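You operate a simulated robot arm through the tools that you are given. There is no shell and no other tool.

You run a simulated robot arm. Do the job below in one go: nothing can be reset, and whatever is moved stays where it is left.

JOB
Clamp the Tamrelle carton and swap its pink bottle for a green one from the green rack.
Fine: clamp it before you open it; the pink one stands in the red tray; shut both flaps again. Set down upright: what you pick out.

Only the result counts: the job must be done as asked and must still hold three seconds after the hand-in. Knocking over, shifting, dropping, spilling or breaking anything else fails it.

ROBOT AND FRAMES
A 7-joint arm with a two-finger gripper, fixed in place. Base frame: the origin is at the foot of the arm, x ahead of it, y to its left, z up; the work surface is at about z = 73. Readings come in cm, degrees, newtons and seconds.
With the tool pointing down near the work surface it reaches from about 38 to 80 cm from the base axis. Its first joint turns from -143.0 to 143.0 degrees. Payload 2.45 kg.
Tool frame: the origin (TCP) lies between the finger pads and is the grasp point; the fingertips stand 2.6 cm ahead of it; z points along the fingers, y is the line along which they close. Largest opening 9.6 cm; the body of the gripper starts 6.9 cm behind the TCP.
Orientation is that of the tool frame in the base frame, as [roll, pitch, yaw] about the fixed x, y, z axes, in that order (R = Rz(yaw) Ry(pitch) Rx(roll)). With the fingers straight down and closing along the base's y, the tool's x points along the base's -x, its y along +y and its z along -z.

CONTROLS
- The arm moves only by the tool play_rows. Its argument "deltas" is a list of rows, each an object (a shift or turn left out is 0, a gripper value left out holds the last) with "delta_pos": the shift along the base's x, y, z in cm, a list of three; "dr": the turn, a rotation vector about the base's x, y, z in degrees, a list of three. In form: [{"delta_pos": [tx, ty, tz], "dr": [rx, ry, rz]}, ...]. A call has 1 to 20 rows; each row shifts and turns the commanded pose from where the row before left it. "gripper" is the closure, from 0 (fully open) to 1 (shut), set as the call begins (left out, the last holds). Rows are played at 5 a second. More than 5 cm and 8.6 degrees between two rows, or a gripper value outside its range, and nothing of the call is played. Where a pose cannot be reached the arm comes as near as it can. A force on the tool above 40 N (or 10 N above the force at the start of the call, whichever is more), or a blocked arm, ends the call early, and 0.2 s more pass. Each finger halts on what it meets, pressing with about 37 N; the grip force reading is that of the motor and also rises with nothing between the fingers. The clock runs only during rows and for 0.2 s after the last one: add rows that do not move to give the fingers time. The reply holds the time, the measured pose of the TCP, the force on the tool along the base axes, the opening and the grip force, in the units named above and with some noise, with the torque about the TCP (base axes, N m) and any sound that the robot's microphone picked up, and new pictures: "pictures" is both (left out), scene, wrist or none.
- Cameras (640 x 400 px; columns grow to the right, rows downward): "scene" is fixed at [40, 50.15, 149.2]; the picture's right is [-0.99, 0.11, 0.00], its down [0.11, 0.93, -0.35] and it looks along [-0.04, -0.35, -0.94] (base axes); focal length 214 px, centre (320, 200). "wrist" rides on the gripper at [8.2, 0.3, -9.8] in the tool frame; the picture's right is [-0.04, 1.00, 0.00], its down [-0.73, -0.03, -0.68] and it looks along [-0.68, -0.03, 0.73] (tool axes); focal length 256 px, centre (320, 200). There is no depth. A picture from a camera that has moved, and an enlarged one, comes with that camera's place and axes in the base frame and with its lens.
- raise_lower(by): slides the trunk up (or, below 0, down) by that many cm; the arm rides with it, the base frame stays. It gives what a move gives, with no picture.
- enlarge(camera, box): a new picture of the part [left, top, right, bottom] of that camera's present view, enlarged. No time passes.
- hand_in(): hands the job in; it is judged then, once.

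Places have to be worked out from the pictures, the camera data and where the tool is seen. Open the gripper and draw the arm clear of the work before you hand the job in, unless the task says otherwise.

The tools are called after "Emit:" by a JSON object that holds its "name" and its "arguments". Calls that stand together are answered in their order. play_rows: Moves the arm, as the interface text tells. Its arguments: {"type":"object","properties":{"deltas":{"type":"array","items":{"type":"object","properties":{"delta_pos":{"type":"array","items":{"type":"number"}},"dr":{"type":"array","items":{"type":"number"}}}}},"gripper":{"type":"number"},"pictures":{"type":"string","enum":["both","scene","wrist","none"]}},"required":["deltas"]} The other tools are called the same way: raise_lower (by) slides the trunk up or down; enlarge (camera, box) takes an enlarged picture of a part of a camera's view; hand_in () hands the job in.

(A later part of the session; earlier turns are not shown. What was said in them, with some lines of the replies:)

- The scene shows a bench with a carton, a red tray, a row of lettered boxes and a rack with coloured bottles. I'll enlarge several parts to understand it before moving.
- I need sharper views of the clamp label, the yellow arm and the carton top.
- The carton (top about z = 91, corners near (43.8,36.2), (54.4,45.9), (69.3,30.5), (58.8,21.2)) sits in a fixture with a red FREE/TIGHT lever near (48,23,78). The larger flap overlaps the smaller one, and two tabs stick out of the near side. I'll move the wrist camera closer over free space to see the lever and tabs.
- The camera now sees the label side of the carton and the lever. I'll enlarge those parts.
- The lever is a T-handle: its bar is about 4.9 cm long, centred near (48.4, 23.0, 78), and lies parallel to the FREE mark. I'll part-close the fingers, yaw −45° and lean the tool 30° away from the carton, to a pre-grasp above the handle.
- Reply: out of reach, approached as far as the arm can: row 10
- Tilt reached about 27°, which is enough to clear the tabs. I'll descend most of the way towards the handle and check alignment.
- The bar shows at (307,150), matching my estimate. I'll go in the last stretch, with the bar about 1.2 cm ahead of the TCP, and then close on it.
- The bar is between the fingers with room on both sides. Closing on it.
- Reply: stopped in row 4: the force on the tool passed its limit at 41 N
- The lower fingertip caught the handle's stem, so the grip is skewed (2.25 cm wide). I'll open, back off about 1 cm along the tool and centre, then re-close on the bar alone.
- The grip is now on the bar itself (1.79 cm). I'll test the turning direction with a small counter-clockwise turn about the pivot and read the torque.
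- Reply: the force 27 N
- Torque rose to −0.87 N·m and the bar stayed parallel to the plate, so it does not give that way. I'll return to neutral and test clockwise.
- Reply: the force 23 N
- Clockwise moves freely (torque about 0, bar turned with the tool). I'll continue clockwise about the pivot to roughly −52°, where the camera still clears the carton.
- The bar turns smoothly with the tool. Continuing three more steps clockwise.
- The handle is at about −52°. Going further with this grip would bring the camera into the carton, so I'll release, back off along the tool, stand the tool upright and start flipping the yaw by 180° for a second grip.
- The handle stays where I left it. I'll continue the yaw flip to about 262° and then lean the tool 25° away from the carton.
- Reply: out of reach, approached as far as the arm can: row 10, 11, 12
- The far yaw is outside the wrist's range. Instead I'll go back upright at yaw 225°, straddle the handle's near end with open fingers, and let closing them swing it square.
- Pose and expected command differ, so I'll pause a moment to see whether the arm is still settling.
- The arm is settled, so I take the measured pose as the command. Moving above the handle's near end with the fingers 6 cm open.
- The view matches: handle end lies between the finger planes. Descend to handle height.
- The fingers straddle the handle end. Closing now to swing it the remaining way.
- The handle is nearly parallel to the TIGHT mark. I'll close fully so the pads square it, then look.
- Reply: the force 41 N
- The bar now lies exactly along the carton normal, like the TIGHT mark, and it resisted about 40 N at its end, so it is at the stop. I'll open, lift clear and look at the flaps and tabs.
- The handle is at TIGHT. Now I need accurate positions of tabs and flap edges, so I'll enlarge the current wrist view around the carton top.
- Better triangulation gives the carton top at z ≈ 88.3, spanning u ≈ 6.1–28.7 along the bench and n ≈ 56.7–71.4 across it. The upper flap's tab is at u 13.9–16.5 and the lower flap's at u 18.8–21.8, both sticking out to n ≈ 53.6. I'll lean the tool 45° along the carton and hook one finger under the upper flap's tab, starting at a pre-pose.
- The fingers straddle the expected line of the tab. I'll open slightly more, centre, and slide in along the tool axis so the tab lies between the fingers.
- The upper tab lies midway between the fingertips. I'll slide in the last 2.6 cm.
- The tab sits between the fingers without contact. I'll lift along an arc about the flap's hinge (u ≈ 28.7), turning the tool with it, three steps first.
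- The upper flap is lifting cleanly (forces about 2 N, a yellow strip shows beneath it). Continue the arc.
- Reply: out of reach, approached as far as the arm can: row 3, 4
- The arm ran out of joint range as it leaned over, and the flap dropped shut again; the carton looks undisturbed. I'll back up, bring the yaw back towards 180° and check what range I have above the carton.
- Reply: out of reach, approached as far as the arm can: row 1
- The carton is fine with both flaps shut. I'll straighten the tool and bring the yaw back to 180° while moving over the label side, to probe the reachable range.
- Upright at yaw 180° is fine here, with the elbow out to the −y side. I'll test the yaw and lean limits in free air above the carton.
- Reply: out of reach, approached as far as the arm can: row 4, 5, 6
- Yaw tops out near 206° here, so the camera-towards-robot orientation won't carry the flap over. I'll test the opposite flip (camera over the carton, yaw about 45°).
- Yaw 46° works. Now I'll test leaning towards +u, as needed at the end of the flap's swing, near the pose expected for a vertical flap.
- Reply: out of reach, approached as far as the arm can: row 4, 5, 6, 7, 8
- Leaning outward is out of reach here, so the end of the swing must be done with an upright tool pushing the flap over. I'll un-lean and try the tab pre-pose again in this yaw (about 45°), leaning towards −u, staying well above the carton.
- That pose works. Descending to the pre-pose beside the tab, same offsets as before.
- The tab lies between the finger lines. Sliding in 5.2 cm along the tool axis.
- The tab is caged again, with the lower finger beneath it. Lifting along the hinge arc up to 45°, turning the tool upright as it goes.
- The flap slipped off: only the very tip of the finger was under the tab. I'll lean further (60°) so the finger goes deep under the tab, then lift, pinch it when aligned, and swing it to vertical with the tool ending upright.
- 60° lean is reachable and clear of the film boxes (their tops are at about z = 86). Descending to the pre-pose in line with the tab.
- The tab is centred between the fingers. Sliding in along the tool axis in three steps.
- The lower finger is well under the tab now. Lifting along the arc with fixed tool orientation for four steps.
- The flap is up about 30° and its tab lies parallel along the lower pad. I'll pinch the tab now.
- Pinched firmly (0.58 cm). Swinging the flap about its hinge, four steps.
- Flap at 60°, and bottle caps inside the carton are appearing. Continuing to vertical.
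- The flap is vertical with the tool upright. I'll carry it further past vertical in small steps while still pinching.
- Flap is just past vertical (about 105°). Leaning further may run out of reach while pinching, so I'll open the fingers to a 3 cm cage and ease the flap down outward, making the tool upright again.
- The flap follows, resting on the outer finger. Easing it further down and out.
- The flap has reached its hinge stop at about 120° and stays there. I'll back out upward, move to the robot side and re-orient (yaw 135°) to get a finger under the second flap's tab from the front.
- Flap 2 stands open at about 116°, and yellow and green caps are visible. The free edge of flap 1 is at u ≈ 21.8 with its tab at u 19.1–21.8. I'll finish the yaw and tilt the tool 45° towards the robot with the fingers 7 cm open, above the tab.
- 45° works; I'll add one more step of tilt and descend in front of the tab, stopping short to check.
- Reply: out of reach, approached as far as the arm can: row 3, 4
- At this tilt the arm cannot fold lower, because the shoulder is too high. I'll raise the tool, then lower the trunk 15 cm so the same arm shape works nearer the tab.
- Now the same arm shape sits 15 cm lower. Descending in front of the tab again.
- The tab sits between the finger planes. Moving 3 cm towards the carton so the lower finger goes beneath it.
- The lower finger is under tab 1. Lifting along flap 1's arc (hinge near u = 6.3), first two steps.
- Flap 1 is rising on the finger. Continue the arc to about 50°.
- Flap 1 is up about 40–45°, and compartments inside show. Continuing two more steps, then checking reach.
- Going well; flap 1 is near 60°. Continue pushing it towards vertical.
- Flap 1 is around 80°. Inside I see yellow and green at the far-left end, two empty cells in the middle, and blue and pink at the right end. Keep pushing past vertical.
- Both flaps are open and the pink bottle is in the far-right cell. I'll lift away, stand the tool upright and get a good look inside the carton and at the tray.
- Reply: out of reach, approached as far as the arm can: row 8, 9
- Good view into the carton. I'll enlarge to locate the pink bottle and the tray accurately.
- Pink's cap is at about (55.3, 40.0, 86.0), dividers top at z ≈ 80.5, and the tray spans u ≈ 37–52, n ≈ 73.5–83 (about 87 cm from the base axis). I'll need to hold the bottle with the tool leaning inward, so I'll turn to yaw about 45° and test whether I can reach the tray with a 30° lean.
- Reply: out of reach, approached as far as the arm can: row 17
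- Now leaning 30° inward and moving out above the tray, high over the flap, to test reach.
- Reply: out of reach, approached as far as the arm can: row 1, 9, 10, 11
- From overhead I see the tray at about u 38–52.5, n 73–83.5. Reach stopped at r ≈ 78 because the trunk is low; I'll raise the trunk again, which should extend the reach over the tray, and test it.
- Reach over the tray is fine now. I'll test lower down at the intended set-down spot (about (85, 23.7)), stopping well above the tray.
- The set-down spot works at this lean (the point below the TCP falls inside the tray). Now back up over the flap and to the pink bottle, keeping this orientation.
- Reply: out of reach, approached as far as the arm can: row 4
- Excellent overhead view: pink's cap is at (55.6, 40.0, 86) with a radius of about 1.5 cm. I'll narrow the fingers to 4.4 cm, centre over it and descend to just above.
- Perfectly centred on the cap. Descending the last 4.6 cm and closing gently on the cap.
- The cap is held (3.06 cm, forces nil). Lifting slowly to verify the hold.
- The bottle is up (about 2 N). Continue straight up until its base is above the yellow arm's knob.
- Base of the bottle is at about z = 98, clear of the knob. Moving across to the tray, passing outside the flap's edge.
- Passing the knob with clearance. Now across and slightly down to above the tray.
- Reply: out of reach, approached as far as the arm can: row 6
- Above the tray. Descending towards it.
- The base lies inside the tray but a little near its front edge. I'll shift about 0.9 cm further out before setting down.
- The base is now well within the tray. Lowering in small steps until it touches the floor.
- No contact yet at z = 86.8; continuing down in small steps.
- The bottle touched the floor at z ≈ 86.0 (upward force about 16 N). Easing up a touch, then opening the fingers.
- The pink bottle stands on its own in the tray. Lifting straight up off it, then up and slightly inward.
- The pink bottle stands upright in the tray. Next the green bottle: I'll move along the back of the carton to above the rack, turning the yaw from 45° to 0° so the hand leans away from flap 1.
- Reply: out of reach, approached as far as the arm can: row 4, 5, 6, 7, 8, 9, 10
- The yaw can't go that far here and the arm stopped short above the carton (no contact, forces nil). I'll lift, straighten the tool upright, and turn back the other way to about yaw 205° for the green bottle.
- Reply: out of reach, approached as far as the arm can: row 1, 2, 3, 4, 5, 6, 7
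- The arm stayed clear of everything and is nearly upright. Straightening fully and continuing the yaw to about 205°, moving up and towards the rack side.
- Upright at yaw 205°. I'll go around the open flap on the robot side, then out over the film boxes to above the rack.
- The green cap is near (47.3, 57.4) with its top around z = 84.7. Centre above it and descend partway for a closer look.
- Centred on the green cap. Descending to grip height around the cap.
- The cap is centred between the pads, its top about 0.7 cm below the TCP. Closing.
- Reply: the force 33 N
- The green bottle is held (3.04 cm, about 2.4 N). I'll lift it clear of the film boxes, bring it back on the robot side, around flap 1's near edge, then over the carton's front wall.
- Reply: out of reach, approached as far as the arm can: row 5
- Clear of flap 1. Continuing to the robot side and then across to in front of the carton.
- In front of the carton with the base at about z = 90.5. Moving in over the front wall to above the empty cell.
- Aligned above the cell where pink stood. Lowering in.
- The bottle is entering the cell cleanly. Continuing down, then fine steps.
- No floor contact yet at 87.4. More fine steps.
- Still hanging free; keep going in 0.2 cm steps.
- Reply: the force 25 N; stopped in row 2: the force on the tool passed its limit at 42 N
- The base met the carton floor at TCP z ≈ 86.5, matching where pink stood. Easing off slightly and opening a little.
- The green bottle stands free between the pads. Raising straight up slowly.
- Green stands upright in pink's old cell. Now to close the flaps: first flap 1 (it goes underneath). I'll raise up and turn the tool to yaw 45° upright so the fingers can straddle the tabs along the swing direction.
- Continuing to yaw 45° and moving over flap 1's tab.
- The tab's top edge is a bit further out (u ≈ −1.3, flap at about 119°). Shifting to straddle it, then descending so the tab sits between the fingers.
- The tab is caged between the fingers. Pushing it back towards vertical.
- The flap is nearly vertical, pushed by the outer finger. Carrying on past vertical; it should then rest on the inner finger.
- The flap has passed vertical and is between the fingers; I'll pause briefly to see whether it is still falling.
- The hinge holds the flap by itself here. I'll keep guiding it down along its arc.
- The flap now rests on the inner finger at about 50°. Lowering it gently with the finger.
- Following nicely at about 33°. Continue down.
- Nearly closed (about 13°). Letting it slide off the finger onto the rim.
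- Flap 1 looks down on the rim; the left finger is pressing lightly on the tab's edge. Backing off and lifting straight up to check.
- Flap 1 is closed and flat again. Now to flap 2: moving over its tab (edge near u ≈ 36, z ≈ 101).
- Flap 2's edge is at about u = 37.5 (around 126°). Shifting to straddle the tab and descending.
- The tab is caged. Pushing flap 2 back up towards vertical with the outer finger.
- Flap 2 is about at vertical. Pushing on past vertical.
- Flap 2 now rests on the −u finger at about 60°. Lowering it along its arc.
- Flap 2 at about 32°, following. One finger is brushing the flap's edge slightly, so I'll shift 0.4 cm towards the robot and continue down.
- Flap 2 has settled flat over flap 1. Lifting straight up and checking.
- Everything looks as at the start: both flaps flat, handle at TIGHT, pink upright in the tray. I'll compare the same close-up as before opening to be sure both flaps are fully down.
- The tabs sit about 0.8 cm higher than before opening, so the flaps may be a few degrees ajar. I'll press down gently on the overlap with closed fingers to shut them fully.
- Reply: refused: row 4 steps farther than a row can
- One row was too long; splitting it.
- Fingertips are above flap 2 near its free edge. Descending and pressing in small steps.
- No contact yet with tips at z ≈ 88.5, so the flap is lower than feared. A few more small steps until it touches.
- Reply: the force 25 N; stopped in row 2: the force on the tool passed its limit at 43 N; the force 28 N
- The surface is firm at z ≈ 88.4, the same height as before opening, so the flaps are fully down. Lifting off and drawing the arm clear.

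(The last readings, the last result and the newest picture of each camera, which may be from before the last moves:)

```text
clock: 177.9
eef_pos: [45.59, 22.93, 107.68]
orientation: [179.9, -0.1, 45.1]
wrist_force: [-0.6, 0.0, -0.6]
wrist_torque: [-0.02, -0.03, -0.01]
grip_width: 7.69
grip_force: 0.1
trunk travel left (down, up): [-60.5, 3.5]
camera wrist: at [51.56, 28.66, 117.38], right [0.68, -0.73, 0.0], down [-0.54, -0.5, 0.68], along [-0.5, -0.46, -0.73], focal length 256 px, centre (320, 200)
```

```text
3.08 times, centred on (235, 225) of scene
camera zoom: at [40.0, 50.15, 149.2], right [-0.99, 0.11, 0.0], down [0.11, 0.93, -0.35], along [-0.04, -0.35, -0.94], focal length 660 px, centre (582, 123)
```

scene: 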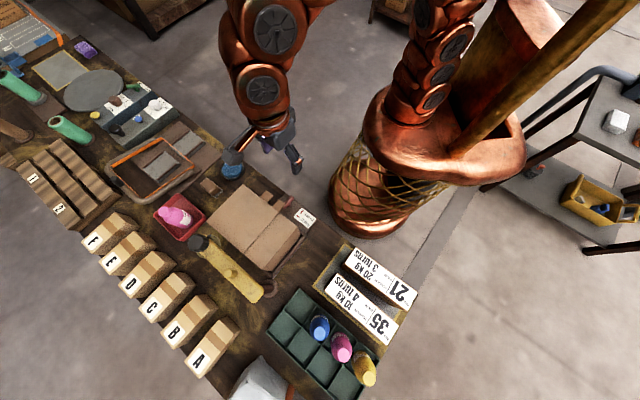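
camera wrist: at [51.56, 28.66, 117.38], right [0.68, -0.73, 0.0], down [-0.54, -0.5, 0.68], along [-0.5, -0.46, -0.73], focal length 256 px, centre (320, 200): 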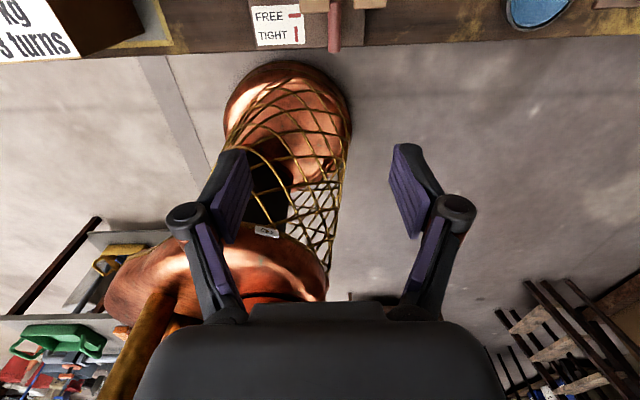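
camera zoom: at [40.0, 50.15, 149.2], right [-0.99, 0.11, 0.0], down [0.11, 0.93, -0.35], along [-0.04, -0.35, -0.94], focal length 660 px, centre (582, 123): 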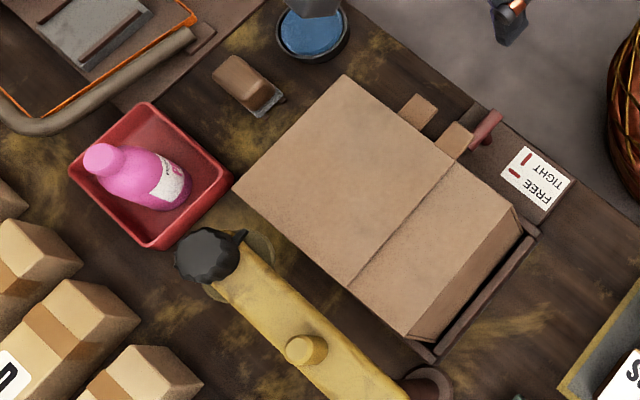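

Tabs and flaps are unchanged after pressing, so both are shut; the handle is at TIGHT, pink stands in the tray, and the rack and other items are undisturbed. Opening the gripper fully and drawing the arm further clear.

Emit:
{"name": "play_rows", "arguments": {"deltas": [{"delta_pos": [-2.0, -0.8, 1.5]}, {"delta_pos": [-2.0, -0.8, 1.5]}, {"delta_pos": [-2.0, -0.8, 1.5]}, {}, {}, {}], "gripper": 0, "pictures": "both"}}

Emit:
{"name": "enlarge", "arguments": {"camera": "scene", "box": [130, 160, 390, 400]}}

```text
clock: 179.3
eef_pos: [39.44, 20.75, 112.14]
orientation: [179.9, 0.0, 45.1]
wrist_force: [0.4, 0.2, 1.0]
wrist_torque: [0.0, -0.01, -0.02]
grip_width: 9.58
grip_force: 0.0
trunk travel left (down, up): [-60.5, 3.5]
camera wrist: at [45.45, 26.39, 121.92], right [0.68, -0.73, 0.0], down [-0.54, -0.5, 0.68], along [-0.5, -0.46, -0.73], focal length 256 px, centre (320, 200)
```

scene: 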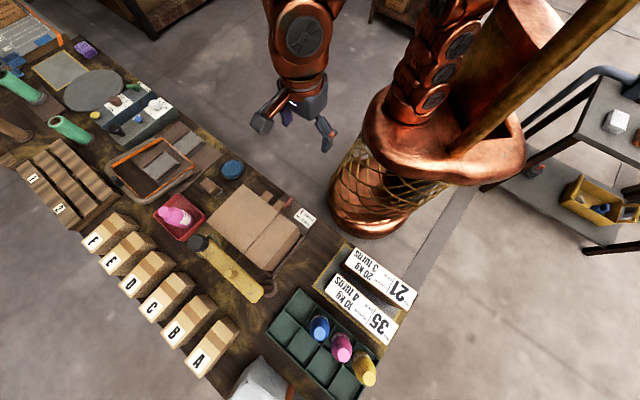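
wrist: 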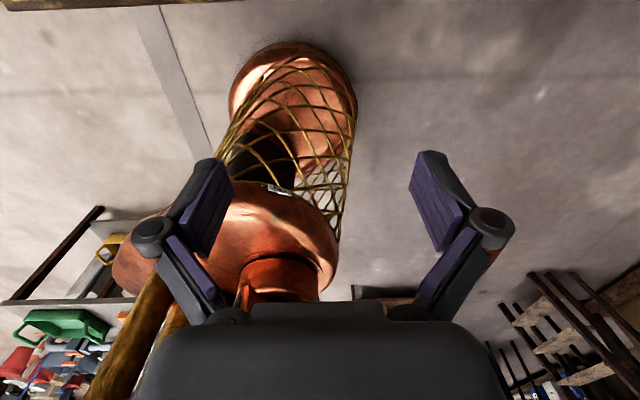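

```text
1.67 times, centred on (260, 280) of scene
camera zoom: at [40.0, 50.15, 149.2], right [-0.99, 0.11, 0.0], down [0.11, 0.93, -0.35], along [-0.04, -0.35, -0.94], focal length 358 px, centre (420, 67)
```

zoom: 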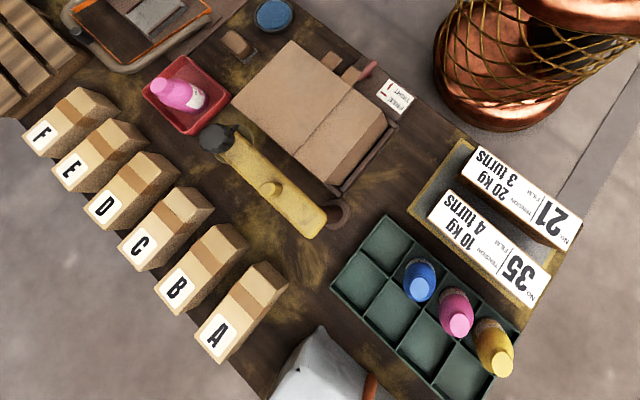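

The carton is clamped (handle at TIGHT), both flaps are shut, and pink stands upright in the red tray. I last saw green upright in pink's old cell, just before closing. The gripper is open and the arm is clear, so I'm handing in.

Emit:
{"name": "hand_in", "arguments": {}}

```text
The job is handed in.
```

I've handed the job in. I wasn't told whether it passed.

- **Clamp:** I turned the carton's handle to TIGHT before opening anything, and it is still there.
- **Pink bottle:** it stands upright in the red tray.
- **Green bottle:** I took it from the green rack and set it in the cell where pink had been. It was upright when I last saw it, just before closing the flaps.
- **Flaps:** both are shut. I pressed on the overlap and it was firm at about the height I measured before opening.
- **Other items:** from the overhead view, the rack's remaining bottles and everything else on the bench look undisturbed.

- **Possible carton shift:** close-ups from before and after suggest the carton may have moved 2–3 mm in its clamp, which is near the limit of what I can read from the pictures.
- **Flap dropped while opening:** the upper flap slipped and fell shut from part-way open on the first attempts before I got it open.
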